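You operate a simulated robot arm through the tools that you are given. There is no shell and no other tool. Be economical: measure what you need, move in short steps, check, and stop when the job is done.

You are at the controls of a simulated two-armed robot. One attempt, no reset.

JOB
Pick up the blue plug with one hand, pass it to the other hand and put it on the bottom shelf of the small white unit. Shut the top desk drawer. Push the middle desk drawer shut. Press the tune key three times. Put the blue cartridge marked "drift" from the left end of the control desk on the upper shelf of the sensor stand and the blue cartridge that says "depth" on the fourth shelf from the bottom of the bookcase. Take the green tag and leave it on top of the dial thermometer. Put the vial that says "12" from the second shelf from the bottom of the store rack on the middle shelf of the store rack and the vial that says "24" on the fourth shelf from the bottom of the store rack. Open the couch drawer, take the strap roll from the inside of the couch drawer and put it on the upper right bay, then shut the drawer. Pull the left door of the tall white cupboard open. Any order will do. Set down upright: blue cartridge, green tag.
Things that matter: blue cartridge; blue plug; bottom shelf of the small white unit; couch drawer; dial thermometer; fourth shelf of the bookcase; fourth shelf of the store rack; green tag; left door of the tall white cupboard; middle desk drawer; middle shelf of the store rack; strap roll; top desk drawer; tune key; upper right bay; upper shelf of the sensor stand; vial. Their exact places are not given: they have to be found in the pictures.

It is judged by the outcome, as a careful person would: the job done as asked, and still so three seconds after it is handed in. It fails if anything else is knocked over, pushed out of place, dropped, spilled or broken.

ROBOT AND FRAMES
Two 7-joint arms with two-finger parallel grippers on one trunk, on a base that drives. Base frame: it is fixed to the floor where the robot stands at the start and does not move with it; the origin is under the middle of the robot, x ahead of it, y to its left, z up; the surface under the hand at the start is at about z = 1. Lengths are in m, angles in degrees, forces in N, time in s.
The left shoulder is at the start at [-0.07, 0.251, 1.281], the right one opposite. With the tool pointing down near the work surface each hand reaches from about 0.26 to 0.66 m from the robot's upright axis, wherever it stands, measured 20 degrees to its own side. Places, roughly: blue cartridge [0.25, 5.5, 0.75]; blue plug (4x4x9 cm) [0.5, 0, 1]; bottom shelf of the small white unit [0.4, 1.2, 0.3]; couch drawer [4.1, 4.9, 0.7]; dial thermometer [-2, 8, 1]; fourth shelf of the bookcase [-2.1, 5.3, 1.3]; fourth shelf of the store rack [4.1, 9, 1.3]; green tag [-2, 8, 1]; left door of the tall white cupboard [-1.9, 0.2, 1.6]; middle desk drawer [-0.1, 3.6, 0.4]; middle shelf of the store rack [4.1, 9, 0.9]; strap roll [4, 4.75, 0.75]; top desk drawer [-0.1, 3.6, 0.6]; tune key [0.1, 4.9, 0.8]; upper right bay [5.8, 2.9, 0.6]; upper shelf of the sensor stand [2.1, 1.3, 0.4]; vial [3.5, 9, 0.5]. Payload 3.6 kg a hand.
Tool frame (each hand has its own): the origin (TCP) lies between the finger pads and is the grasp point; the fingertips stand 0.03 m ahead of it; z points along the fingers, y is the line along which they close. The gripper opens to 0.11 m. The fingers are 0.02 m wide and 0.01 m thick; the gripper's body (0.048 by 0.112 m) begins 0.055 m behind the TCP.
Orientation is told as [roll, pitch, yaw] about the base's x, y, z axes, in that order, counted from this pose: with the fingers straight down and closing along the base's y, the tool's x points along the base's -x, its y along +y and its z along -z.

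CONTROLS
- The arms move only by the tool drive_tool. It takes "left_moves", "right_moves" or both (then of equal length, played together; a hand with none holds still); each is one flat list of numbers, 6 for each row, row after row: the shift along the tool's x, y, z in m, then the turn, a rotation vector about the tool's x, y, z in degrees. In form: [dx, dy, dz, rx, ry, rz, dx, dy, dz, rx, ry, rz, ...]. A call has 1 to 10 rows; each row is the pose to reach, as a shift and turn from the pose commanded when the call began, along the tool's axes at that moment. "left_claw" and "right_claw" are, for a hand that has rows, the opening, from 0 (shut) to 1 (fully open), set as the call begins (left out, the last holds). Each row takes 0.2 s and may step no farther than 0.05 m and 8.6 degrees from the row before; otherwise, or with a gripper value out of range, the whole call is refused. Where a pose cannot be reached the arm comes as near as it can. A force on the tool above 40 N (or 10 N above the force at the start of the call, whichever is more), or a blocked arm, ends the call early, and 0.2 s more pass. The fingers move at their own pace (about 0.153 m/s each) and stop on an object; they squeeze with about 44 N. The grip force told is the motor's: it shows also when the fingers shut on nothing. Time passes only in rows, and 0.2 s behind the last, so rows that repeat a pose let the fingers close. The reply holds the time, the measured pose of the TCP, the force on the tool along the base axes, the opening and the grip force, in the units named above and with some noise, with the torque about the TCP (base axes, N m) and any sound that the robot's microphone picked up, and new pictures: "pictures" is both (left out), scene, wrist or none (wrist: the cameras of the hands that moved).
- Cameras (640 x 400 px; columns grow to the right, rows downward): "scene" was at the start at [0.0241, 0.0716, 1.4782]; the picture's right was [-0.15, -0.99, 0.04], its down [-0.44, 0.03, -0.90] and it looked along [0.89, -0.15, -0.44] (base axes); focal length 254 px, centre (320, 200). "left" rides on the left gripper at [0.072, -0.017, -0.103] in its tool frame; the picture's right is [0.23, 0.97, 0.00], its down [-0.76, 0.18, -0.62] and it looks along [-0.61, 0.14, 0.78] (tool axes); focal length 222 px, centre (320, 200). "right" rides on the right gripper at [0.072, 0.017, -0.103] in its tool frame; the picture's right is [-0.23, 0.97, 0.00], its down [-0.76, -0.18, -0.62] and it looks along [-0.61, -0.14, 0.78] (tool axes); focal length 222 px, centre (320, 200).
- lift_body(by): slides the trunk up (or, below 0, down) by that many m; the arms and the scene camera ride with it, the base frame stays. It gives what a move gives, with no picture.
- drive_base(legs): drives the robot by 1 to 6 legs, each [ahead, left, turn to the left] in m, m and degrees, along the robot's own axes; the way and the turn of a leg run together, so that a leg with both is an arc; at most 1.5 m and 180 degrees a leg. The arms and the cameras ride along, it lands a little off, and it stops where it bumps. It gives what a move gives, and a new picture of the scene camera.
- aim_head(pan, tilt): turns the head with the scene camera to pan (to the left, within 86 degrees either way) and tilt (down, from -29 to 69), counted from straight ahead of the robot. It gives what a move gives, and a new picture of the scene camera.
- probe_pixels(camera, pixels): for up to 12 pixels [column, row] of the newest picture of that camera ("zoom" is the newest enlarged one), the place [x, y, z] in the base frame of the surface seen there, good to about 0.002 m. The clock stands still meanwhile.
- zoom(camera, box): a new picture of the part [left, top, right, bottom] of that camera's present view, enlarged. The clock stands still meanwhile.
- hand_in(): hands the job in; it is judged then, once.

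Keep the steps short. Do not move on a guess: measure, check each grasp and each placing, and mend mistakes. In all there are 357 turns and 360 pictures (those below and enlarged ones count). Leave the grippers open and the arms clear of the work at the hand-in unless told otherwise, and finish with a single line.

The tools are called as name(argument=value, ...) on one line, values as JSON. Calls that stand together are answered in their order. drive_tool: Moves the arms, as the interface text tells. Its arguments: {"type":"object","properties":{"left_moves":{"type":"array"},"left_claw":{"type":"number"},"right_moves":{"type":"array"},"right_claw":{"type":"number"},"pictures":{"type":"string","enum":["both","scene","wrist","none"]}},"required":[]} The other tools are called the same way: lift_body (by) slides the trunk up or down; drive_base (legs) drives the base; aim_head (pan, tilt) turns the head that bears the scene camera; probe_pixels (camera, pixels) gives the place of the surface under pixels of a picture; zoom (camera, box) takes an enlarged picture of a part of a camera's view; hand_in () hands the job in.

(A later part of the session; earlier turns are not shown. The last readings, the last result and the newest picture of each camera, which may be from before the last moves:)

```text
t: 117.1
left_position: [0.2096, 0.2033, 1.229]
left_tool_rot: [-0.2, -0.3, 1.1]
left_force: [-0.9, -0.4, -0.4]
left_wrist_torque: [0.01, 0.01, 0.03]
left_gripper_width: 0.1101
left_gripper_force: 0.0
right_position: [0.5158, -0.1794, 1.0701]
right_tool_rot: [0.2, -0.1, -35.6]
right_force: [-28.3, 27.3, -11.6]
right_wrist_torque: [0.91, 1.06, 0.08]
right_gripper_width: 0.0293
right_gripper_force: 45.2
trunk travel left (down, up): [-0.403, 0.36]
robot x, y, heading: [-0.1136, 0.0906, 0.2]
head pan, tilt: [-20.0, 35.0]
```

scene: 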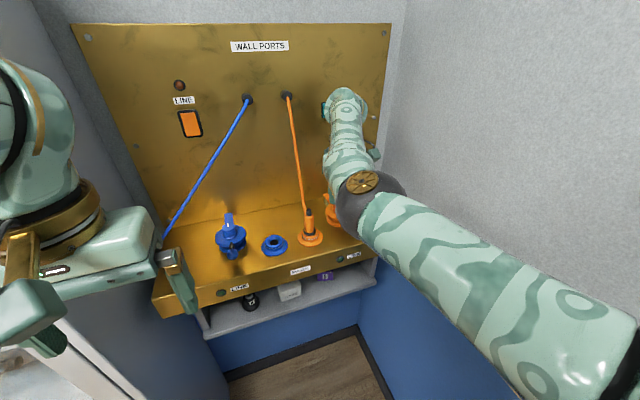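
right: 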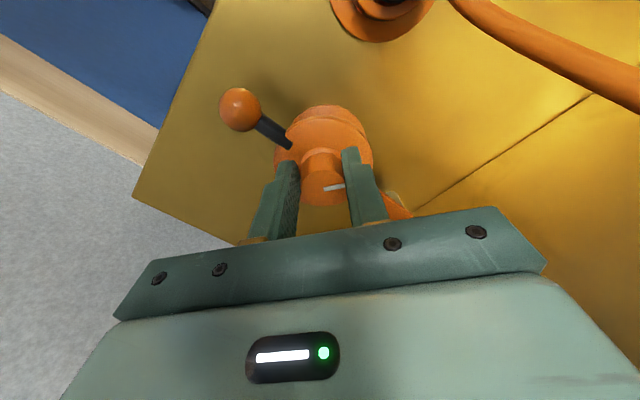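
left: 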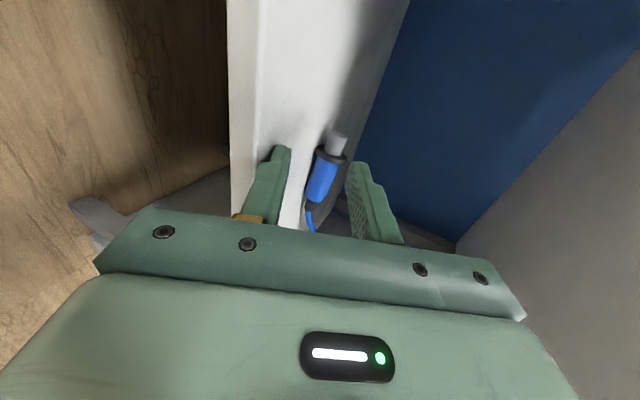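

The knob turned with the hand. Open, rotate back, regrip, turn again.

drive_tool(right_moves=[0, 0, 0, 0, 0, 0, 0.004, 0.002, 0, 0, 0, -8, 0.004, 0.002, 0, 0, 0, -16, 0.004, 0.002, 0, 0, 0, -24, 0.004, 0.002, 0, 0, 0, -32, 0.004, 0.002, 0, 0, 0, -40, 0.004, 0.002, 0, 0, 0, -48, 0.004, 0.002, 0, 0, 0, -56, 0.004, 0.002, 0, 0, 0, -64, 0.004, 0.002, 0, 0, 0, -72], right_claw=0.6, pictures="wrist")

drive_tool(right_moves=[0, 0, 0, 0, 0, 0, 0, 0, 0, 0, 0, 0, 0, 0, 0, 0, 0, 0], right_claw=0, pictures="wrist")

```text
t: 119.3
left_position: [0.2125, 0.199, 1.2285]
left_tool_rot: [-0.1, -0.1, 1.0]
left_force: [-0.2, 0.2, 0.6]
left_wrist_torque: [0.01, 0.02, -0.01]
left_gripper_width: 0.1099
left_gripper_force: 0.1
right_position: [0.5165, -0.181, 1.0678]
right_tool_rot: [0.1, 0.0, 36.2]
right_force: [-0.6, 0.3, 0.2]
right_wrist_torque: [0.01, -0.01, -0.01]
right_gripper_width: 0.066
right_gripper_force: 0.1
trunk travel left (down, up): [-0.403, 0.36]
robot x, y, heading: [-0.1157, 0.0921, 0.1]
head pan, tilt: [-20.0, 35.0]
```

right: 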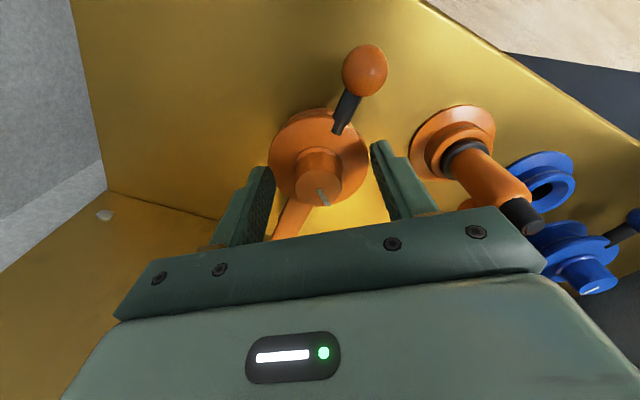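

```text
t: 120.1
left_position: [0.214, 0.198, 1.2283]
left_tool_rot: [0.0, -0.1, 1.1]
left_force: [-0.7, 0.4, -0.1]
left_wrist_torque: [0.01, 0.0, 0.01]
left_gripper_width: 0.1098
left_gripper_force: 0.2
right_position: [0.5172, -0.1847, 1.0684]
right_tool_rot: [-0.1, -0.2, 36.0]
right_force: [10.2, -11.5, 6.4]
right_wrist_torque: [-0.64, 0.08, -0.14]
right_gripper_width: 0.0298
right_gripper_force: 44.8
trunk travel left (down, up): [-0.403, 0.36]
robot x, y, heading: [-0.1122, 0.0953, 0.1]
head pan, tilt: [-20.0, 35.0]
```

right: 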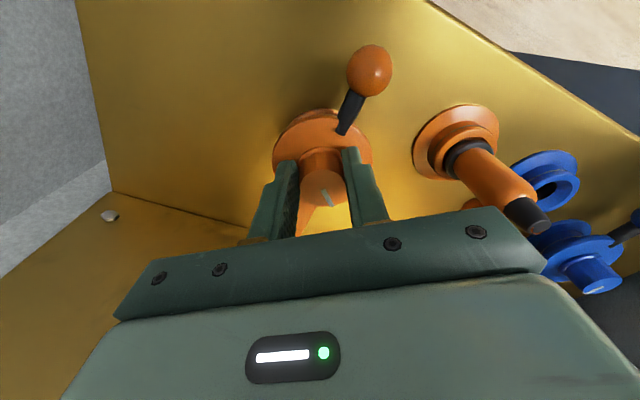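

Now turn a further -66° to line the mark up with the bar.

drive_tool(right_moves=[0, -0.003, 0, 0, 0, 8, 0, -0.003, 0, 0, 0, 16, 0, -0.003, 0, 0, 0, 24, 0, -0.003, 0, 0, 0, 32, 0, -0.003, 0, 0, 0, 40, 0, -0.003, 0, 0, 0, 48, 0, -0.003, 0, 0, 0, 56, 0, -0.003, 0, 0, 0, 62, 0, -0.003, 0, 0, 0, 66], pictures="none")

drive_tool(right_moves=[0, 0, 0, 0, 0, 0, 0, 0, 0, 0, 0, 0, 0, 0, -0.03, 0, 0, -8, 0, 0, -0.07, 0, 0, -16, 0, 0, -0.11, 0, 0, -24, 0.01, 0, -0.12, 0, 0, -30, 0.04, 0, -0.12, 0, 0, -30], right_claw=0.6, pictures="wrist")

zoom(camera="right", box=[240, 80, 440, 240])

```text
t: 122.1
left_position: [0.213, 0.2015, 1.2286]
left_tool_rot: [-0.2, 0.0, 1.1]
left_force: [0.1, 0.6, 0.0]
left_wrist_torque: [0.02, 0.03, -0.02]
left_gripper_width: 0.11
left_gripper_force: 0.1
right_position: [0.5209, -0.1825, 1.0692]
right_tool_rot: [0.2, 0.0, -29.9]
right_force: [2.7, 11.4, -1.6]
right_wrist_torque: [0.53, -0.11, 0.71]
right_gripper_width: 0.0307
right_gripper_force: 44.8
trunk travel left (down, up): [-0.403, 0.36]
robot x, y, heading: [-0.1178, 0.0889, 0.0]
head pan, tilt: [-20.0, 35.0]
```

```text
t: 123.7
left_position: [0.2117, 0.201, 1.2284]
left_tool_rot: [-0.1, -0.2, 1.0]
left_force: [0.3, -0.1, 0.1]
left_wrist_torque: [-0.03, 0.0, 0.0]
left_gripper_width: 0.11
left_gripper_force: 0.1
right_position: [0.483, -0.1622, 1.1893]
right_tool_rot: [0.0, -0.1, 0.3]
right_force: [-1.2, 1.0, -0.1]
right_wrist_torque: [-0.01, 0.04, -0.03]
right_gripper_width: 0.0658
right_gripper_force: 0.0
trunk travel left (down, up): [-0.403, 0.36]
robot x, y, heading: [-0.1161, 0.093, -0.1]
head pan, tilt: [-20.0, 35.0]
```

right: 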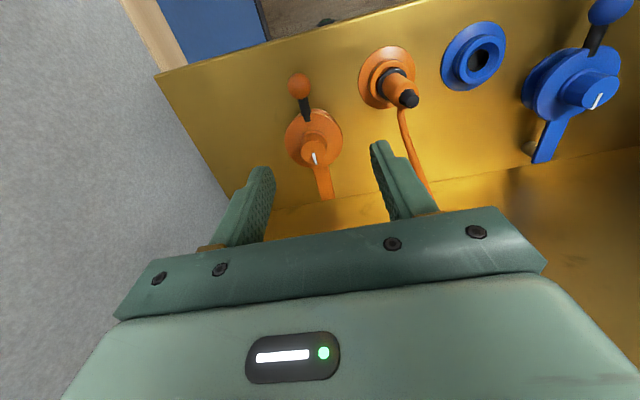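

```text
2.50 times, centred on (340, 160) of right
```

zoom: 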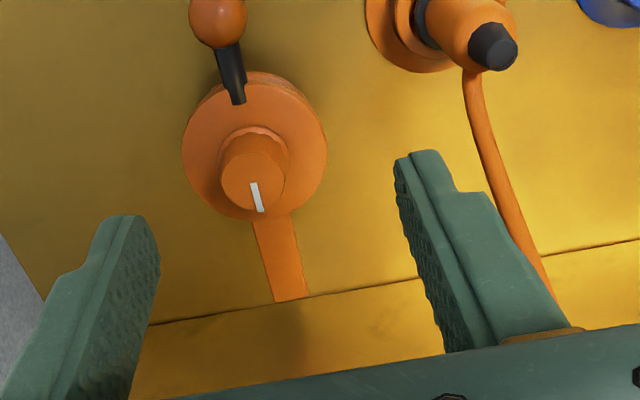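

Knob restored (mark in line with its bar). Now back out and turn round to look at the tall white cupboard.

drive_base(legs=[[-0.55, 0.15, 0], [0, 0, 170]])

aim_head(pan=0, tilt=15)

```text
t: 133.9
left_position: [-1.0092, 0.1906, 1.2284]
left_tool_rot: [0.0, -0.2, 171.3]
left_force: [-0.1, 1.3, -0.3]
left_wrist_torque: [-0.02, -0.01, 0.01]
left_gripper_width: 0.1098
left_gripper_force: 0.0
right_position: [-1.2152, 0.5934, 1.189]
right_tool_rot: [0.0, -0.2, 170.4]
right_force: [-0.5, -1.0, 0.0]
right_wrist_torque: [-0.01, 0.0, -0.02]
right_gripper_width: 0.0661
right_gripper_force: 0.2
trunk travel left (down, up): [-0.403, 0.36]
robot x, y, heading: [-0.6684, 0.2419, 170.4]
head pan, tilt: [-20.0, 35.0]
```

scene: 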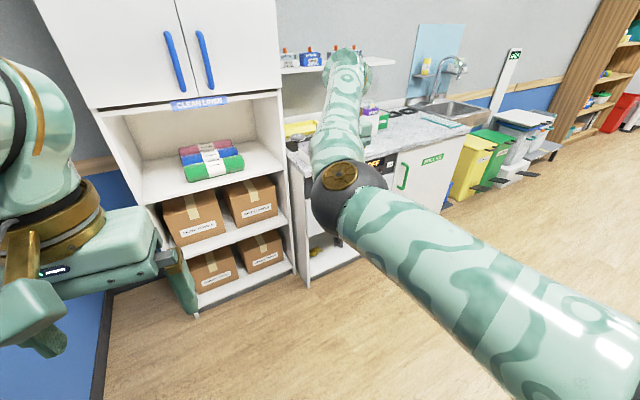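

```text
t: 134.8
left_position: [-1.0092, 0.1894, 1.2293]
left_tool_rot: [-0.1, -0.3, 171.3]
left_force: [-0.7, -0.2, 0.0]
left_wrist_torque: [0.0, 0.02, -0.02]
left_gripper_width: 0.1099
left_gripper_force: 0.0
right_position: [-1.2153, 0.5949, 1.1892]
right_tool_rot: [-0.1, -0.1, 170.4]
right_force: [-0.3, 0.3, -0.2]
right_wrist_torque: [0.03, -0.01, 0.0]
right_gripper_width: 0.0659
right_gripper_force: 0.1
trunk travel left (down, up): [-0.403, 0.36]
robot x, y, heading: [-0.6687, 0.2393, 170.1]
head pan, tilt: [0.0, 15.0]
```

scene: 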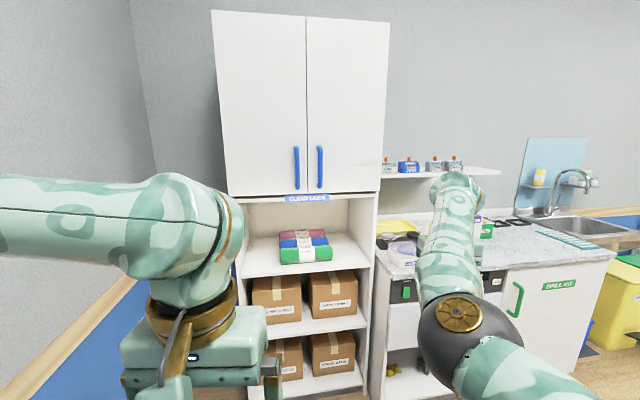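

The cupboard's left door has a blue vertical handle at (296,167). Measure.

probe_pixels(camera="scene", pixels=[[296, 150], [296, 167], [296, 186], [288, 167], [230, 100], [300, 60], [320, 167], [385, 60], [215, 20], [232, 190]])

zoom(camera="scene", box=[270, 130, 350, 210])

```text
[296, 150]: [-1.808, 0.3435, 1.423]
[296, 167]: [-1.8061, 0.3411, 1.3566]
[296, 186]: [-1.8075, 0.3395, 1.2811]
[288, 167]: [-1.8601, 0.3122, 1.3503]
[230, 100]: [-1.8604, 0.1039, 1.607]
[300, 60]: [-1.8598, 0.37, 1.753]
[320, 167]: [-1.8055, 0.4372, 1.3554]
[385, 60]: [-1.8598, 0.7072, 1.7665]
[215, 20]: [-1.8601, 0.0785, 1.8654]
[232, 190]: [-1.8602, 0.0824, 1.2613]
```

```text
5.00 times, centred on (310, 170) of scene
```

zoom: 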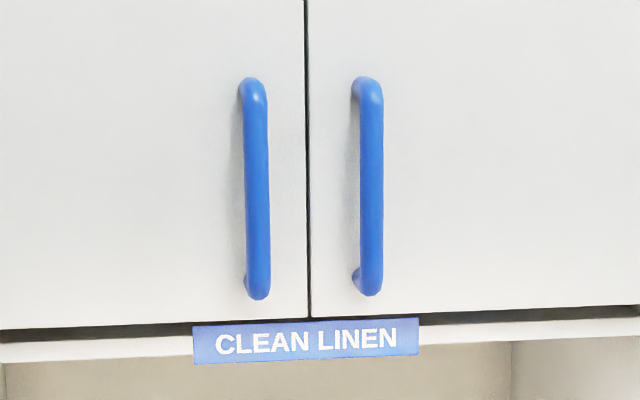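

Handle at about (-1.81, 0.341), z 1.27–1.44; door plane x=-1.86. I'll square up and stand at (-0.95, 0.39), retracting the right hand first.

drive_tool(right_moves=[0.04, 0, 0, 0, 0, 0, 0.08, 0.02, 0, 0, 0, 0, 0.12, 0.04, 0, 0, 0, 0, 0.15, 0.06, 0, 0, 0, 0, 0.18, 0.08, 0, 0, 0, 0], pictures="none")

drive_base(legs=[[0, 0, 9.7], [0.28, -0.15, 0]])

drive_tool(left_moves=[-0.015, 0, -0.015, 0, -8.5, 0, -0.03, 0, -0.03, 0, -17, 0, -0.045, 0, -0.045, 0, -25.5, 0, -0.06, 0, -0.06, 0, -34, 0, -0.075, 0, -0.075, 0, -42.5, 0, -0.09, 0, -0.09, 0, -51, 0, -0.1, 0, -0.105, 0, -59.5, 0, -0.11, 0, -0.12, 0, -68, 0, -0.12, 0, -0.13, 0, -76, 0, -0.12, 0, -0.13, 0, -83, 0], left_claw=0.7, pictures="wrist")

```text
t: 136.0
left_position: [-1.0085, 0.1903, 1.2275]
left_tool_rot: [0.0, -0.2, 171.3]
left_force: [0.6, 0.4, -0.4]
left_wrist_torque: [-0.01, 0.01, 0.0]
left_gripper_width: 0.11
left_gripper_force: 0.0
right_position: [-1.1849, 0.5935, 1.1758]
right_tool_rot: [0.0, -0.1, 170.4]
right_force: [-1.0, 0.0, 0.5]
right_wrist_torque: [0.0, -0.02, 0.03]
right_gripper_width: 0.0658
right_gripper_force: 0.0
right hand out of reach, approached as far as the arm can: row 1, 2, 3, 4, 5
trunk travel left (down, up): [-0.403, 0.36]
robot x, y, heading: [-0.6676, 0.2392, 170.2]
head pan, tilt: [0.0, 15.0]
```

```text
t: 138.8
left_position: [-1.2721, 0.2808, 1.2283]
left_tool_rot: [0.0, -0.1, -178.8]
left_force: [-0.3, -0.7, 0.5]
left_wrist_torque: [0.02, -0.03, -0.02]
left_gripper_width: 0.11
left_gripper_force: 0.2
right_position: [-1.5139, 0.6499, 1.1753]
right_tool_rot: [-0.1, 0.0, -179.7]
right_force: [-0.6, 0.2, 0.6]
right_wrist_torque: [0.01, 0.0, -0.01]
right_gripper_width: 0.0661
right_gripper_force: 0.0
trunk travel left (down, up): [-0.403, 0.36]
robot x, y, heading: [-0.9449, 0.3871, -179.7]
head pan, tilt: [0.0, 15.0]
```

scene: 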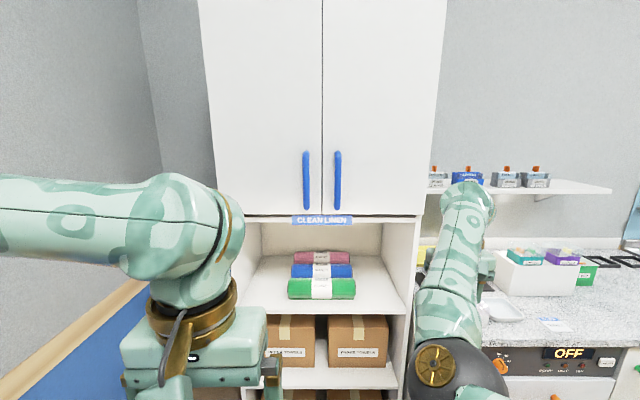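

```text
t: 141.0
left_position: [-1.3933, 0.2793, 1.3593]
left_tool_rot: [-0.9, -83.3, -177.8]
left_force: [-0.2, 0.0, -0.5]
left_wrist_torque: [-0.02, 0.03, -0.01]
left_gripper_width: 0.0772
left_gripper_force: 0.0
right_position: [-1.5143, 0.6494, 1.1752]
right_tool_rot: [0.0, 0.0, -179.7]
right_force: [-0.6, -0.5, -0.1]
right_wrist_torque: [0.01, 0.0, 0.0]
right_gripper_width: 0.0661
right_gripper_force: 0.0
trunk travel left (down, up): [-0.403, 0.36]
robot x, y, heading: [-0.9426, 0.3901, -180.2]
head pan, tilt: [0.0, 15.0]
```

left: 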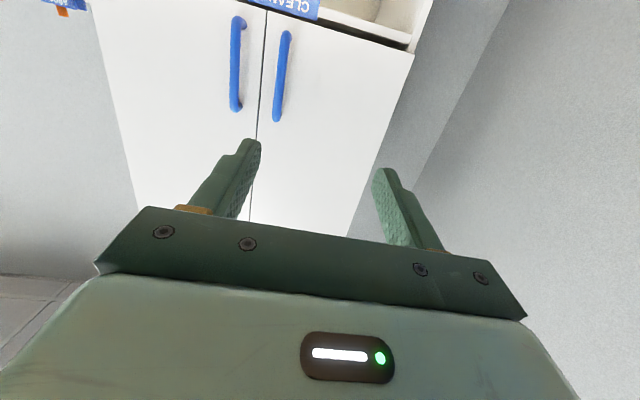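

aim_head(pan=-25, tilt=30)

probe_pixels(camera="scene", pixels=[[330, 130], [420, 130], [450, 200], [400, 240], [300, 120], [500, 100], [350, 100], [260, 250]])

```text
t: 141.8
left_position: [-1.3931, 0.2788, 1.3594]
left_tool_rot: [-0.5, -83.1, -178.3]
left_force: [-0.3, -0.1, -0.6]
left_wrist_torque: [0.01, 0.02, -0.02]
left_gripper_width: 0.0769
left_gripper_force: 0.0
right_position: [-1.5141, 0.6492, 1.1761]
right_tool_rot: [0.0, -0.1, -179.7]
right_force: [0.1, -0.6, -1.0]
right_wrist_torque: [0.01, 0.0, -0.01]
right_gripper_width: 0.066
right_gripper_force: 0.0
trunk travel left (down, up): [-0.403, 0.36]
robot x, y, heading: [-0.9465, 0.3926, -180.0]
head pan, tilt: [-25.0, 30.0]
```

scene: 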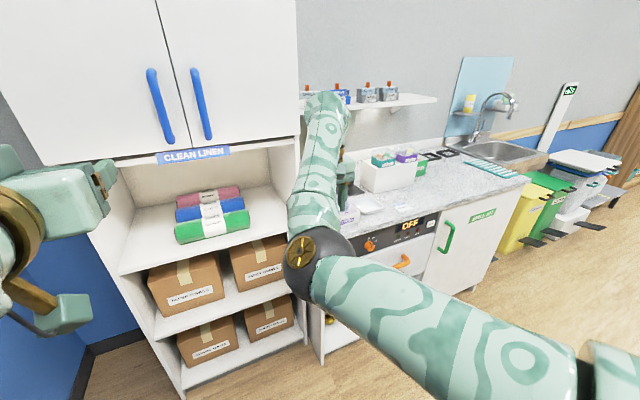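

```text
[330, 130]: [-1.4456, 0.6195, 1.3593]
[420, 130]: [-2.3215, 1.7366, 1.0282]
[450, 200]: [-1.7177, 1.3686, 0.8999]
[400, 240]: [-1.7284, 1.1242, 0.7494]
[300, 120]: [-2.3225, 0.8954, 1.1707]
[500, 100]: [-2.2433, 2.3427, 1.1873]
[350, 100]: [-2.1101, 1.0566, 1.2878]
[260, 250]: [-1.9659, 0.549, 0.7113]
```

Clear to go forward 0.18 m.

drive_base(legs=[[0.18, 0, 0]])

drive_tool(left_moves=[0, -0.03, 0, 0, -3, 0, 0, -0.06, 0, 0, -6.5, 0], pictures="wrist")

```text
t: 143.4
left_position: [-1.5758, 0.2764, 1.3596]
left_tool_rot: [-0.6, -83.2, -178.2]
left_force: [0.0, 0.8, 0.3]
left_wrist_torque: [0.01, -0.01, 0.02]
left_gripper_width: 0.0771
left_gripper_force: 0.0
right_position: [-1.6971, 0.6475, 1.1748]
right_tool_rot: [0.0, 0.0, -179.6]
right_force: [-0.5, -0.7, -0.1]
right_wrist_torque: [0.0, -0.02, 0.02]
right_gripper_width: 0.0664
right_gripper_force: 0.0
trunk travel left (down, up): [-0.403, 0.36]
robot x, y, heading: [-1.1274, 0.3857, -179.9]
head pan, tilt: [-25.0, 30.0]
```

scene: 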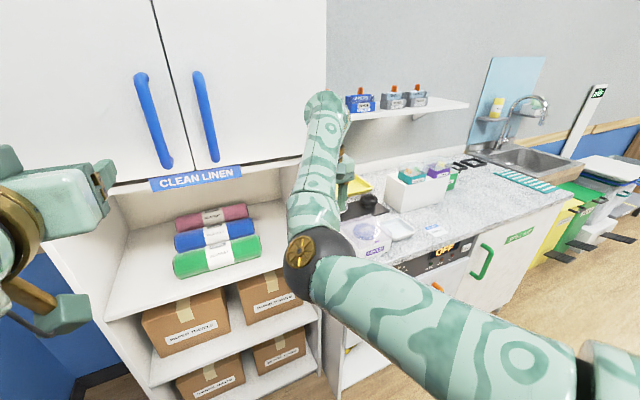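

```text
t: 144.0
left_position: [-1.5748, 0.3384, 1.3602]
left_tool_rot: [-6.5, -89.6, -172.4]
left_force: [0.1, 0.6, -0.4]
left_wrist_torque: [-0.02, 0.0, 0.01]
left_gripper_width: 0.0768
left_gripper_force: 0.1
right_position: [-1.6984, 0.6477, 1.1762]
right_tool_rot: [0.2, -0.1, -179.7]
right_force: [0.2, -0.2, -1.2]
right_wrist_torque: [0.01, -0.04, -0.02]
right_gripper_width: 0.066
right_gripper_force: 0.1
trunk travel left (down, up): [-0.403, 0.36]
robot x, y, heading: [-1.1267, 0.385, -179.7]
head pan, tilt: [-25.0, 30.0]
```

left: 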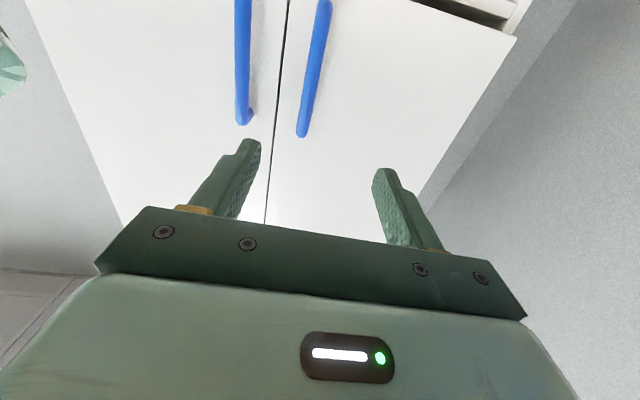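

Aligned with the handle; advance 0.24 m and close.

drive_tool(left_moves=[0, -0.001, 0.04, 0, 0, 0, 0, -0.002, 0.08, 0, 0, 0, 0, -0.002, 0.12, 0, 0, 0, 0, -0.002, 0.16, 0, 0, 0, 0, -0.002, 0.2, 0, 0, 0, 0, -0.002, 0.235, 0, 0, 0], pictures="wrist")

```text
t: 145.4
left_position: [-1.8114, 0.3347, 1.3555]
left_tool_rot: [3.3, -89.6, 178.0]
left_force: [0.1, 0.0, 0.3]
left_wrist_torque: [0.01, 0.0, 0.02]
left_gripper_width: 0.077
left_gripper_force: 0.0
right_position: [-1.6982, 0.6471, 1.1763]
right_tool_rot: [0.1, 0.0, -179.7]
right_force: [-0.1, 0.5, -0.2]
right_wrist_torque: [0.02, -0.01, 0.0]
right_gripper_width: 0.0661
right_gripper_force: 0.0
trunk travel left (down, up): [-0.403, 0.36]
robot x, y, heading: [-1.1316, 0.3894, -179.9]
head pan, tilt: [-25.0, 30.0]
```

left: 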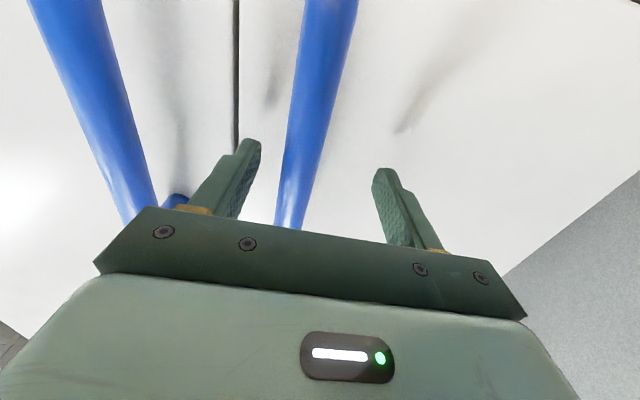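

Close on the handle, then begin pulling along the door's arc (30°).

drive_tool(left_moves=[0, 0, 0, 0, 0, 0, 0, 0, 0, 0, 0, 0, 0, 0, 0, 0, 0, 0], left_claw=0, pictures="none")

drive_tool(left_moves=[0, 0.0049, -0.0234, 0, 0, 0, 0, 0.0119, -0.0464, 0, 0, 0, 0, 0.0209, -0.0686, 0, 0, 0, 0, 0.0317, -0.09, 0, 0, 0, 0, 0.0444, -0.1103, 0, 0, 0, 0, 0.0588, -0.1295, 0, 0, 0], pictures="both")

```text
t: 146.2
left_position: [-1.8086, 0.3465, 1.3564]
left_tool_rot: [20.2, -89.6, 160.5]
left_force: [3.7, 34.5, -3.5]
left_wrist_torque: [0.38, 0.19, -0.35]
left_gripper_width: 0.0197
left_gripper_force: 45.1
right_position: [-1.6967, 0.6564, 1.1745]
right_tool_rot: [0.4, -0.1, -179.6]
right_force: [0.0, -0.1, 0.2]
right_wrist_torque: [0.0, 0.0, 0.02]
right_gripper_width: 0.0661
right_gripper_force: 0.1
trunk travel left (down, up): [-0.403, 0.36]
robot x, y, heading: [-1.1266, 0.3875, -179.8]
head pan, tilt: [-25.0, 30.0]
```

```text
t: 147.6
left_position: [-1.6788, 0.2821, 1.3574]
left_tool_rot: [34.5, -89.3, 146.8]
left_force: [20.1, 21.6, -26.9]
left_wrist_torque: [0.38, -0.33, -0.03]
left_gripper_width: 0.0199
left_gripper_force: 44.8
right_position: [-1.6968, 0.6497, 1.1753]
right_tool_rot: [0.2, -0.2, -179.6]
right_force: [-0.5, -0.1, 0.3]
right_wrist_torque: [0.01, -0.01, -0.02]
right_gripper_width: 0.0662
right_gripper_force: 0.0
trunk travel left (down, up): [-0.403, 0.36]
robot x, y, heading: [-1.1262, 0.3859, -179.7]
head pan, tilt: [-25.0, 30.0]
```

scene: 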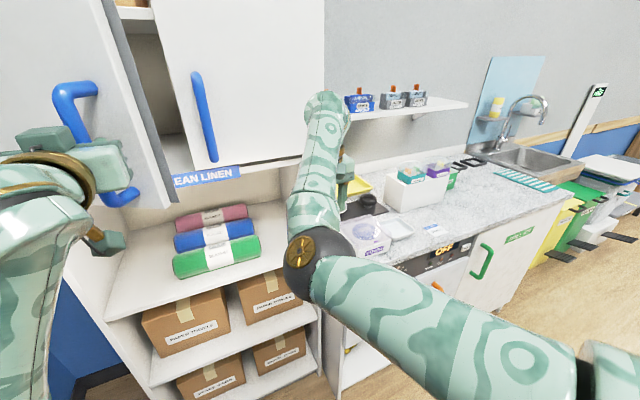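
left: 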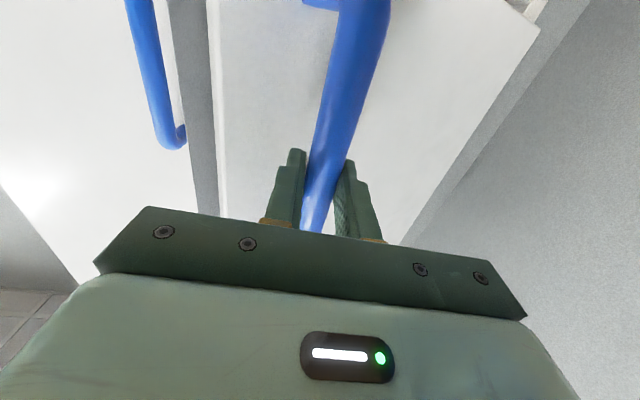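

drive_tool(left_moves=[0, 0.016, -0.0178, 0, 0, 0, 0, 0.0335, -0.0342, 0, 0, 0, 0, 0.0524, -0.0489, 0, 0, 0, 0, 0.0726, -0.062, 0, 0, 0, 0, 0.0937, -0.0733, 0, 0, 0, 0, 0.1157, -0.0827, 0, 0, 0, 0, 0.1385, -0.0901, 0, 0, 0, 0, 0.1619, -0.0956, 0, 0, 0], pictures="both")

```text
t: 149.4
left_position: [-1.5886, 0.1147, 1.3603]
left_tool_rot: [-2.1, -89.3, -176.2]
left_force: [24.3, 2.6, -34.5]
left_wrist_torque: [-0.06, -0.28, -0.04]
left_gripper_width: 0.0198
left_gripper_force: 45.4
left hand out of reach, approached as far as the arm can: row 7, 8
right_position: [-1.6954, 0.6449, 1.1768]
right_tool_rot: [-0.2, -0.2, -179.5]
right_force: [0.8, 0.0, 0.0]
right_wrist_torque: [-0.01, 0.0, 0.01]
right_gripper_width: 0.0661
right_gripper_force: 0.0
trunk travel left (down, up): [-0.403, 0.36]
robot x, y, heading: [-1.1276, 0.39, -179.5]
head pan, tilt: [-25.0, 30.0]
```

scene: 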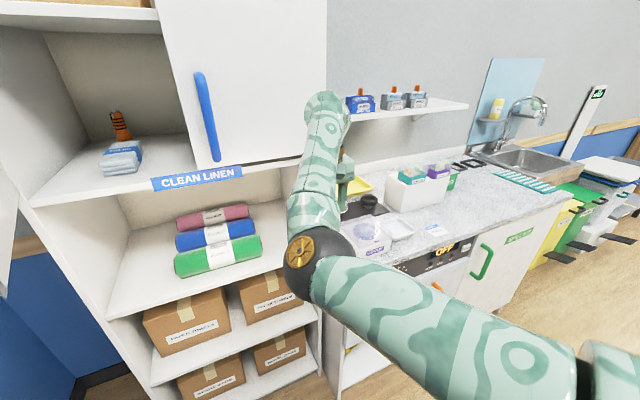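
left: 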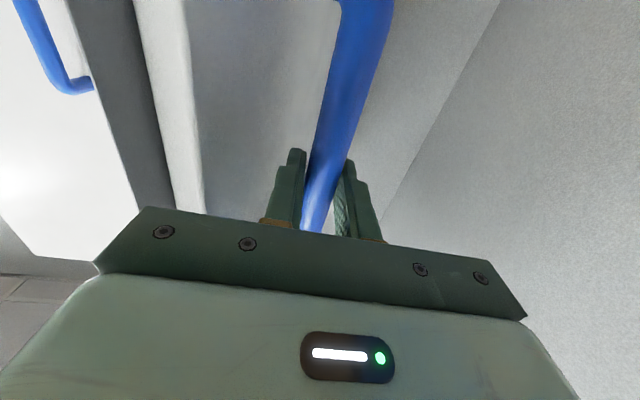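

Door is ~70° open. Strafe the base left 6 cm to widen it a bit more, then release.

drive_base(legs=[[0, 0.06, 0]])

drive_tool(left_moves=[0, 0, 0, 0, 0, 0, 0, 0, 0, 0, 0, 0, 0, 0, -0.03, 0, 0, 0, 0, -0.01, -0.06, 0, 0, 0, 0, -0.02, -0.09, 0, 0, 0], left_claw=0.7, pictures="wrist")

```text
t: 150.3
left_position: [-1.5902, 0.0561, 1.3651]
left_tool_rot: [-86.5, -89.9, -92.4]
left_force: [3.2, 0.3, 10.6]
left_wrist_torque: [-0.26, -0.42, -0.43]
left_gripper_width: 0.0193
left_gripper_force: 45.0
right_position: [-1.6956, 0.5854, 1.1784]
right_tool_rot: [0.0, -0.1, -179.5]
right_force: [1.2, -0.9, 0.4]
right_wrist_torque: [0.06, 0.04, -0.01]
right_gripper_width: 0.0662
right_gripper_force: 0.0
trunk travel left (down, up): [-0.403, 0.36]
robot x, y, heading: [-1.1258, 0.3268, -179.8]
head pan, tilt: [-25.0, 30.0]
```

scene: 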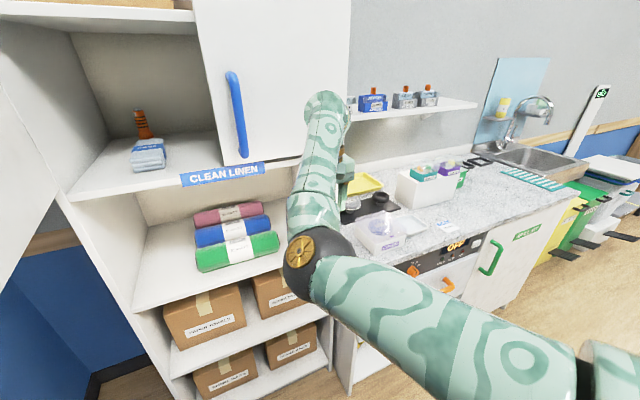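

```text
t: 151.5
left_position: [-1.5719, 0.076, 1.4102]
left_tool_rot: [8.9, -89.5, 172.3]
left_force: [2.3, 0.4, -13.2]
left_wrist_torque: [-0.49, -0.33, 0.09]
left_gripper_width: 0.0768
left_gripper_force: 0.1
left hand out of reach, approached as far as the arm can: row 3, 4, 5
right_position: [-1.6982, 0.587, 1.1751]
right_tool_rot: [0.2, 0.0, -179.7]
right_force: [1.6, -0.3, -1.1]
right_wrist_torque: [0.01, -0.02, -0.01]
right_gripper_width: 0.0661
right_gripper_force: 0.0
trunk travel left (down, up): [-0.403, 0.36]
robot x, y, heading: [-1.1271, 0.3299, -179.8]
head pan, tilt: [-25.0, 30.0]
```

left: 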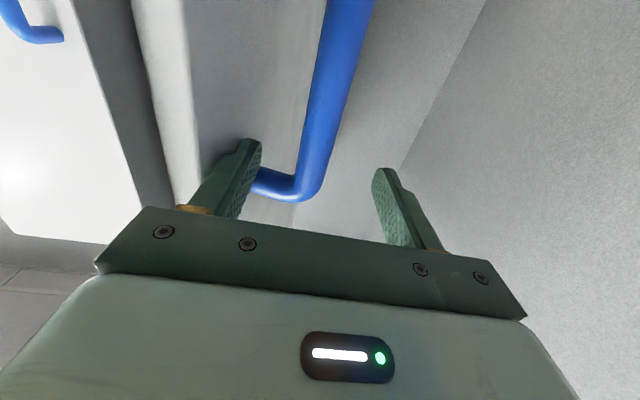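

Door ~85° open. Back the base straight off to free the fingers.

drive_base(legs=[[-0.25, 0, 0]])

aim_head(pan=5, tilt=15)

```text
t: 153.4
left_position: [-1.3159, 0.0771, 1.412]
left_tool_rot: [-25.0, -90.0, -154.1]
left_force: [-0.3, 0.7, 0.7]
left_wrist_torque: [0.02, 0.06, 0.05]
left_gripper_width: 0.0772
left_gripper_force: 0.0
right_position: [-1.4409, 0.5884, 1.1769]
right_tool_rot: [-0.1, -0.1, -179.8]
right_force: [0.1, -0.6, 0.1]
right_wrist_torque: [-0.01, 0.02, 0.0]
right_gripper_width: 0.066
right_gripper_force: 0.1
trunk travel left (down, up): [-0.403, 0.36]
robot x, y, heading: [-0.8701, 0.3299, -179.9]
head pan, tilt: [-25.0, 30.0]
```

scene: 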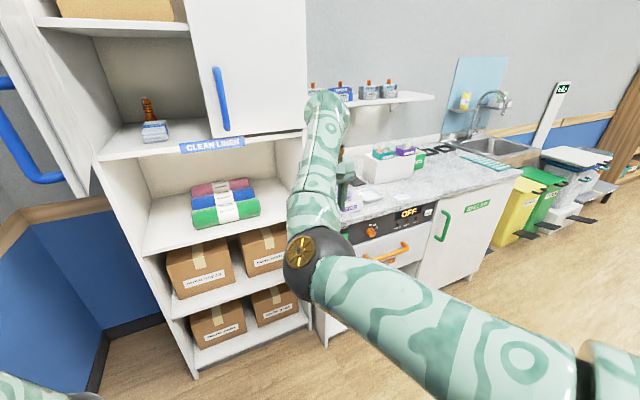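

```text
t: 154.3
left_position: [-1.3179, 0.0774, 1.4129]
left_tool_rot: [-17.8, -89.8, -161.3]
left_force: [-0.1, -0.2, -0.6]
left_wrist_torque: [-0.01, 0.0, -0.01]
left_gripper_width: 0.0768
left_gripper_force: 0.0
right_position: [-1.4415, 0.5897, 1.1744]
right_tool_rot: [0.0, -0.1, -179.9]
right_force: [0.1, -0.6, 0.4]
right_wrist_torque: [-0.02, 0.01, -0.02]
right_gripper_width: 0.0659
right_gripper_force: 0.2
trunk travel left (down, up): [-0.403, 0.36]
robot x, y, heading: [-0.8722, 0.3324, -180.0]
head pan, tilt: [5.0, 15.0]
```

scene: 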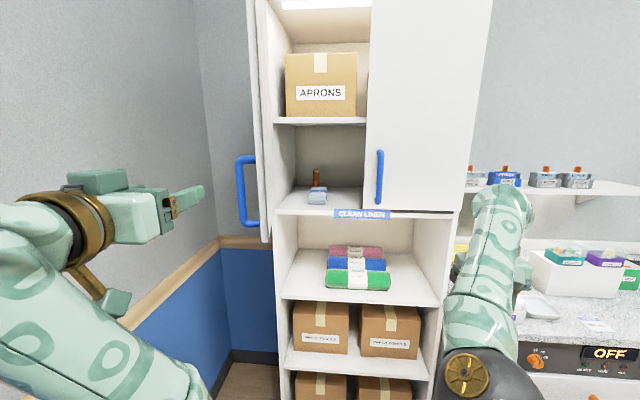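

The door stands wide open. Now return the left hand to neutral (pointing down).

drive_base(legs=[[-0.3, 0, 0]])

drive_tool(left_moves=[0, 0, 0, 0, 8.5, 0, 0.01, 0, 0.01, 0, 17, 0, 0.02, -0.01, 0.02, 0, 25.5, 0, 0.03, -0.02, 0.02, 0, 34, 0, 0.05, -0.03, 0.02, 0, 42.5, 0, 0.07, -0.04, 0.02, 0, 51, 0, 0.09, -0.05, 0.01, 0, 59.5, 0, 0.11, -0.05, 0, 0, 68, 0, 0.13, -0.05, 0, 0, 76, 0, 0.15, -0.05, 0, 0, 83, 0], left_claw=1, pictures="none")

drive_tool(left_moves=[0, 0, 0, 0, 4, 0, 0.02, 0, 0, 0, 7, 0, 0.05, 0, 0, 0, 7, 0], pictures="scene")

```text
t: 156.4
left_position: [-1.0164, 0.0792, 1.4125]
left_tool_rot: [-23.4, -89.9, -155.7]
left_force: [0.9, 0.5, 1.2]
left_wrist_torque: [0.0, 0.01, -0.01]
left_gripper_width: 0.0772
left_gripper_force: 0.0
right_position: [-1.1398, 0.5897, 1.1759]
right_tool_rot: [0.0, -0.2, -179.6]
right_force: [0.3, -0.5, 0.1]
right_wrist_torque: [0.0, 0.01, 0.02]
right_gripper_width: 0.0659
right_gripper_force: 0.1
trunk travel left (down, up): [-0.403, 0.36]
robot x, y, heading: [-0.5718, 0.3284, -179.8]
head pan, tilt: [5.0, 15.0]
```

scene: 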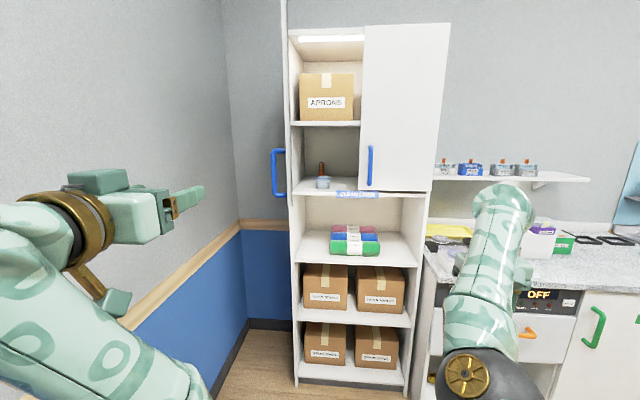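

```text
t: 158.6
left_position: [-1.1429, 0.0597, 1.2877]
left_tool_rot: [-0.1, -6.8, -179.2]
left_force: [0.0, 0.6, -0.8]
left_wrist_torque: [0.0, 0.01, -0.01]
left_gripper_width: 0.11
left_gripper_force: 0.1
left hand out of reach, approached as far as the arm can: row 2, 3, 4, 5, 6, 7, 8, 9, 10
right_position: [-1.1422, 0.5908, 1.1756]
right_tool_rot: [0.2, 0.0, -179.7]
right_force: [-0.7, 0.4, -0.5]
right_wrist_torque: [-0.01, -0.01, -0.02]
right_gripper_width: 0.066
right_gripper_force: 0.1
trunk travel left (down, up): [-0.403, 0.36]
robot x, y, heading: [-0.5724, 0.3334, -180.0]
head pan, tilt: [5.0, 15.0]
```

```text
t: 159.4
left_position: [-1.1166, 0.0381, 1.2906]
left_tool_rot: [0.0, 0.2, -179.1]
left_force: [0.6, -0.4, -0.5]
left_wrist_torque: [0.0, 0.0, -0.02]
left_gripper_width: 0.11
left_gripper_force: 0.0
left hand out of reach, approached as far as the arm can: row 2, 3
right_position: [-1.1404, 0.5893, 1.1755]
right_tool_rot: [0.0, -0.1, -179.7]
right_force: [0.1, -0.4, -0.4]
right_wrist_torque: [0.01, -0.01, 0.03]
right_gripper_width: 0.0662
right_gripper_force: 0.0
trunk travel left (down, up): [-0.403, 0.36]
robot x, y, heading: [-0.5741, 0.3319, -180.0]
head pan, tilt: [5.0, 15.0]
```

scene: 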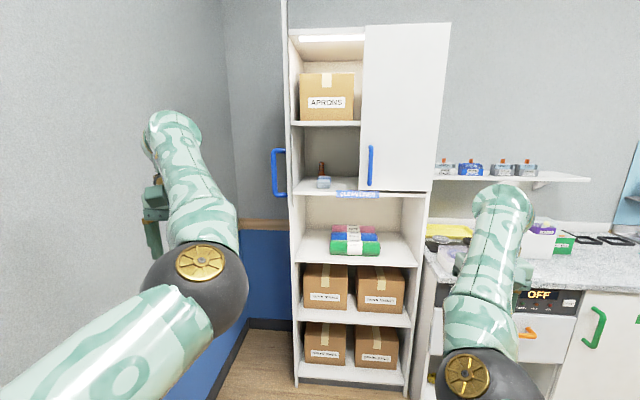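

Next the desk drawers. Turn to face +y and look down the room.

drive_base(legs=[[0.2, 0, 0], [0, 0, -90]])

aim_head(pan=0, tilt=15)

```text
t: 164.8
left_position: [-1.063, 0.8787, 1.2911]
left_tool_rot: [0.0, 0.2, 90.6]
left_force: [-0.4, 0.4, 0.4]
left_wrist_torque: [-0.01, 0.01, 0.01]
left_gripper_width: 0.1096
left_gripper_force: 0.2
right_position: [-0.5108, 0.8984, 1.1756]
right_tool_rot: [0.0, -0.1, 89.9]
right_force: [0.5, -0.2, -0.5]
right_wrist_torque: [0.03, 0.02, -0.01]
right_gripper_width: 0.0662
right_gripper_force: 0.1
trunk travel left (down, up): [-0.403, 0.36]
robot x, y, heading: [-0.7755, 0.3304, 89.8]
head pan, tilt: [5.0, 15.0]
```

scene: 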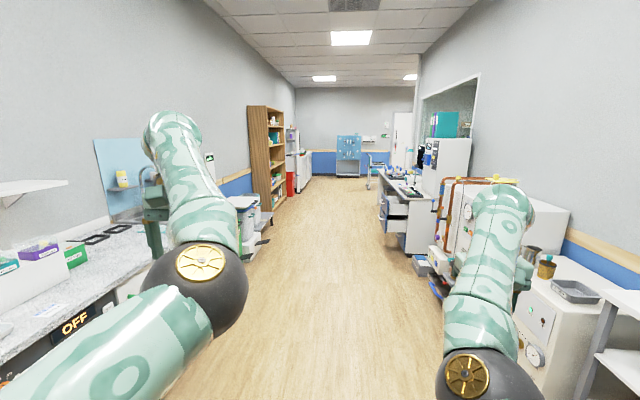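

```text
t: 165.5
left_position: [-1.0625, 0.8779, 1.2914]
left_tool_rot: [-0.1, 0.2, 90.5]
left_force: [0.1, 0.4, -0.1]
left_wrist_torque: [-0.01, 0.01, 0.02]
left_gripper_width: 0.1102
left_gripper_force: 0.2
right_position: [-0.5114, 0.8975, 1.1753]
right_tool_rot: [0.0, 0.0, 89.9]
right_force: [0.3, 0.4, -1.1]
right_wrist_torque: [0.03, 0.0, 0.0]
right_gripper_width: 0.0658
right_gripper_force: 0.1
trunk travel left (down, up): [-0.403, 0.36]
robot x, y, heading: [-0.778, 0.3277, 89.6]
head pan, tilt: [0.0, 15.0]
```

scene: 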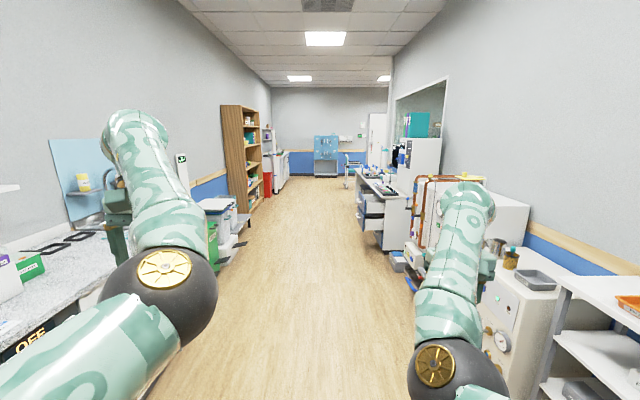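

zoom(camera="scene", box=[330, 100, 490, 300])

probe_pixels(camera="scene", pixels=[[370, 205], [368, 222], [385, 245], [378, 178], [350, 160], [395, 262], [405, 250], [240, 215], [265, 185], [378, 120], [325, 175]])

```text
2.00 times, centred on (410, 200) of scene
```

zoom: 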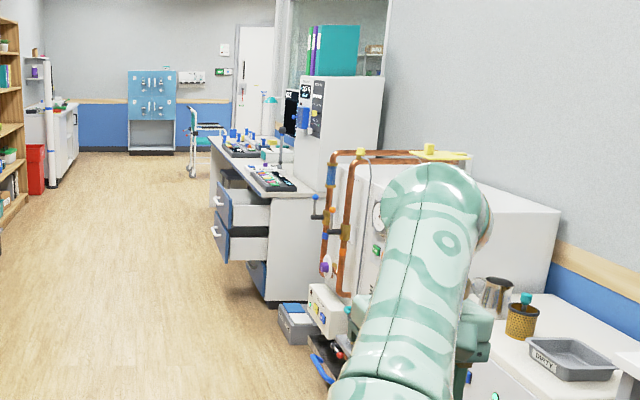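

```text
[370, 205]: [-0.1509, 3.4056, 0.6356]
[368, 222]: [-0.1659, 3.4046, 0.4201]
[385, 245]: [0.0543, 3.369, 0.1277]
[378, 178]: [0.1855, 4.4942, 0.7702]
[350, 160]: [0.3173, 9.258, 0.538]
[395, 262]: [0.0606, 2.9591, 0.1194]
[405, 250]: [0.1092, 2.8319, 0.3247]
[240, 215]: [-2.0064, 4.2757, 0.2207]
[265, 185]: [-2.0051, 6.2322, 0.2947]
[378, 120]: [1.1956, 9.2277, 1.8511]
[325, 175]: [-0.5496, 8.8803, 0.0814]
```

Drive along the aisle to y≈3.6 and turn to face the desk (+x).

drive_base(legs=[[1.4, 0.15, 0], [1.4, 0.1, 0], [0.47, 0.05, 0], [0, 0, -90]])

aim_head(pan=0, tilt=35)

```text
t: 185.4
left_position: [-0.4681, 3.8958, 1.2907]
left_tool_rot: [-0.1, 0.2, 0.3]
left_force: [0.9, -0.5, -0.4]
left_wrist_torque: [0.01, 0.0, 0.0]
left_gripper_width: 0.1098
left_gripper_force: 0.0
right_position: [-0.4519, 3.3446, 1.1756]
right_tool_rot: [0.1, -0.1, -0.4]
right_force: [0.3, -0.6, -1.0]
right_wrist_torque: [0.01, -0.03, -0.01]
right_gripper_width: 0.0658
right_gripper_force: 0.1
trunk travel left (down, up): [-0.403, 0.36]
robot x, y, heading: [-1.0172, 3.6129, -0.5]
head pan, tilt: [0.0, 15.0]
```

scene: 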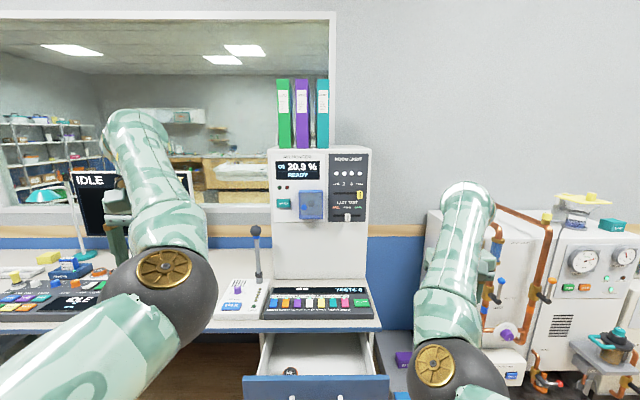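

```text
t: 186.2
left_position: [-0.4674, 3.8962, 1.292]
left_tool_rot: [-0.1, 0.2, 0.3]
left_force: [-0.2, -0.5, -0.1]
left_wrist_torque: [-0.01, -0.01, 0.01]
left_gripper_width: 0.1101
left_gripper_force: 0.0
right_position: [-0.4505, 3.3441, 1.1759]
right_tool_rot: [0.0, 0.0, -0.4]
right_force: [-0.7, -0.7, 0.6]
right_wrist_torque: [0.03, 0.02, -0.01]
right_gripper_width: 0.0659
right_gripper_force: 0.0
trunk travel left (down, up): [-0.403, 0.36]
robot x, y, heading: [-1.0189, 3.6126, -0.5]
head pan, tilt: [0.0, 35.0]
```

scene: 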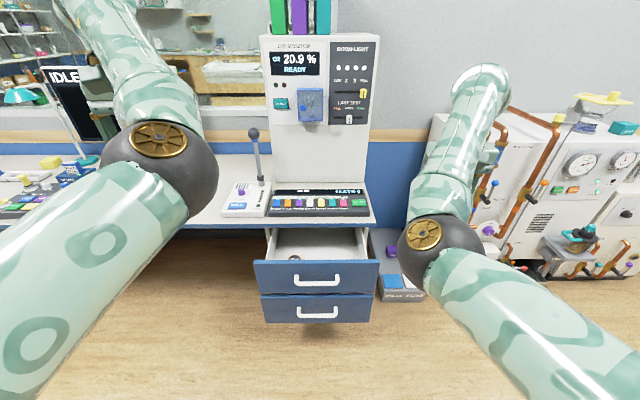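

probe_pixels(camera="scene", pixels=[[260, 270], [375, 272], [317, 268], [317, 282], [300, 305], [317, 318], [375, 320], [268, 320], [320, 240], [320, 222]])

zoom(camera="scene", box=[230, 210, 410, 340])

```text
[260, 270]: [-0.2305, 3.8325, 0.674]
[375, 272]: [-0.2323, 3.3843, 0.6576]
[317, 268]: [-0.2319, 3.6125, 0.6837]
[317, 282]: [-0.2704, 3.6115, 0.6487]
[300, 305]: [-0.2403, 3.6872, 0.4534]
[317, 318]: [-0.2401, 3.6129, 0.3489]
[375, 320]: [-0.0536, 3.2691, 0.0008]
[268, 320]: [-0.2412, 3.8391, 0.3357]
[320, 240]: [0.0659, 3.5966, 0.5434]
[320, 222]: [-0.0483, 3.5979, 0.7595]
```

```text
3.08 times, centred on (320, 275) of scene
```

zoom: 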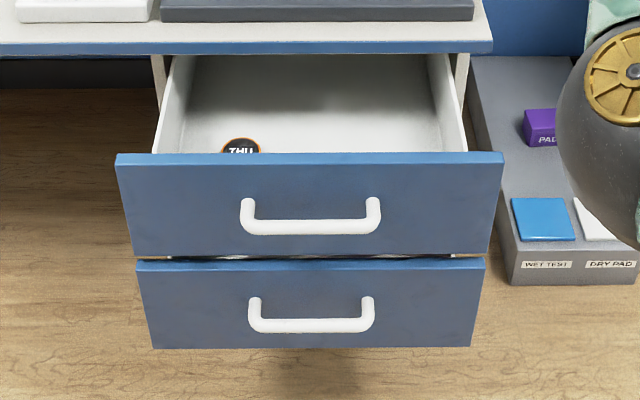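

Top drawer front at x≈-0.232 (z 0.57–0.69), middle at x≈-0.241 (z 0.33–0.52). I'll lower the trunk and point the right hand forward, closed, to push.

lift_body(by=-0.4)

drive_tool(right_moves=[-0.01, 0.01, 0.01, 0, -8.5, 0, -0.02, 0.02, 0.02, 0, -17, 0, -0.03, 0.03, 0.03, 0, -25.5, 0, -0.04, 0.045, 0.045, 0, -34, 0, -0.05, 0.06, 0.06, 0, -42.5, 0, -0.06, 0.075, 0.08, 0, -51, 0, -0.06, 0.09, 0.1, 0, -59.5, 0, -0.06, 0.11, 0.12, 0, -68, 0, -0.06, 0.13, 0.14, 0, -76, 0, -0.06, 0.13, 0.15, 0, -84, 0], right_claw=0, pictures="both")

```text
t: 190.0
left_position: [-0.3633, 3.8957, 0.6599]
left_tool_rot: [0.4, 26.6, 0.4]
left_force: [0.2, 0.0, -0.3]
left_wrist_torque: [0.02, 0.01, 0.0]
left_gripper_width: 0.1103
left_gripper_force: 0.1
right_position: [-0.4018, 3.3458, 0.5452]
right_tool_rot: [0.1, 26.6, -0.4]
right_force: [-0.2, 0.5, 0.9]
right_wrist_torque: [0.04, 0.0, -0.03]
right_gripper_width: 0.0661
right_gripper_force: 0.0
trunk travel left (down, up): [-0.003, 0.76]
robot x, y, heading: [-1.0172, 3.6117, -0.6]
head pan, tilt: [0.0, 35.0]
```

```text
t: 192.1
left_position: [-0.3646, 3.8963, 0.6611]
left_tool_rot: [0.4, 26.8, 0.4]
left_force: [-0.5, 0.2, -0.7]
left_wrist_torque: [-0.01, 0.0, 0.04]
left_gripper_width: 0.1099
left_gripper_force: 0.1
right_position: [-0.3334, 3.454, 0.4644]
right_tool_rot: [-3.3, -58.2, 1.7]
right_force: [-0.3, -1.9, 0.1]
right_wrist_torque: [0.04, -0.02, -0.03]
right_gripper_width: 0.0002
right_gripper_force: 38.1
trunk travel left (down, up): [-0.003, 0.76]
robot x, y, heading: [-1.0166, 3.6115, -0.3]
head pan, tilt: [0.0, 35.0]
stopped in row 10 (right hand): the arm was blocked; the commanded pose is now the measured one
```

scene: 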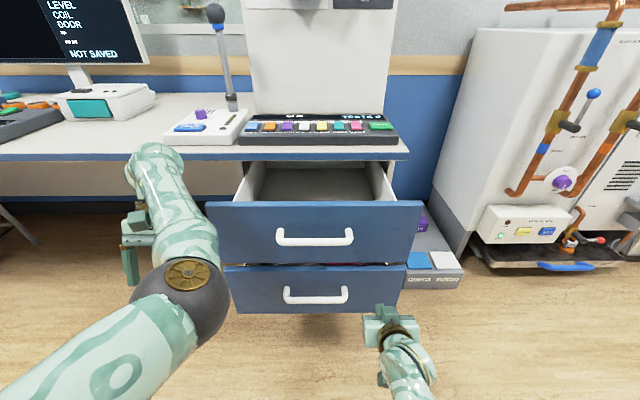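
right: 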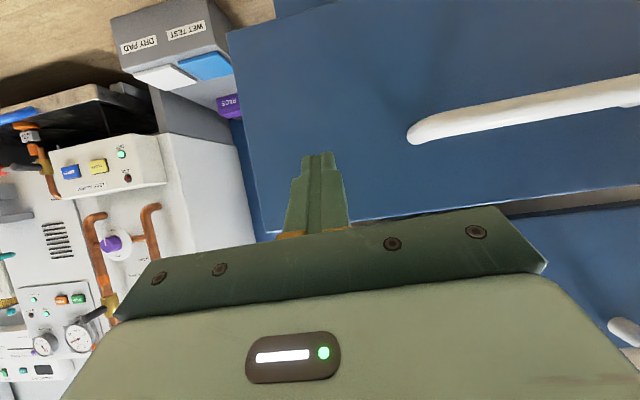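

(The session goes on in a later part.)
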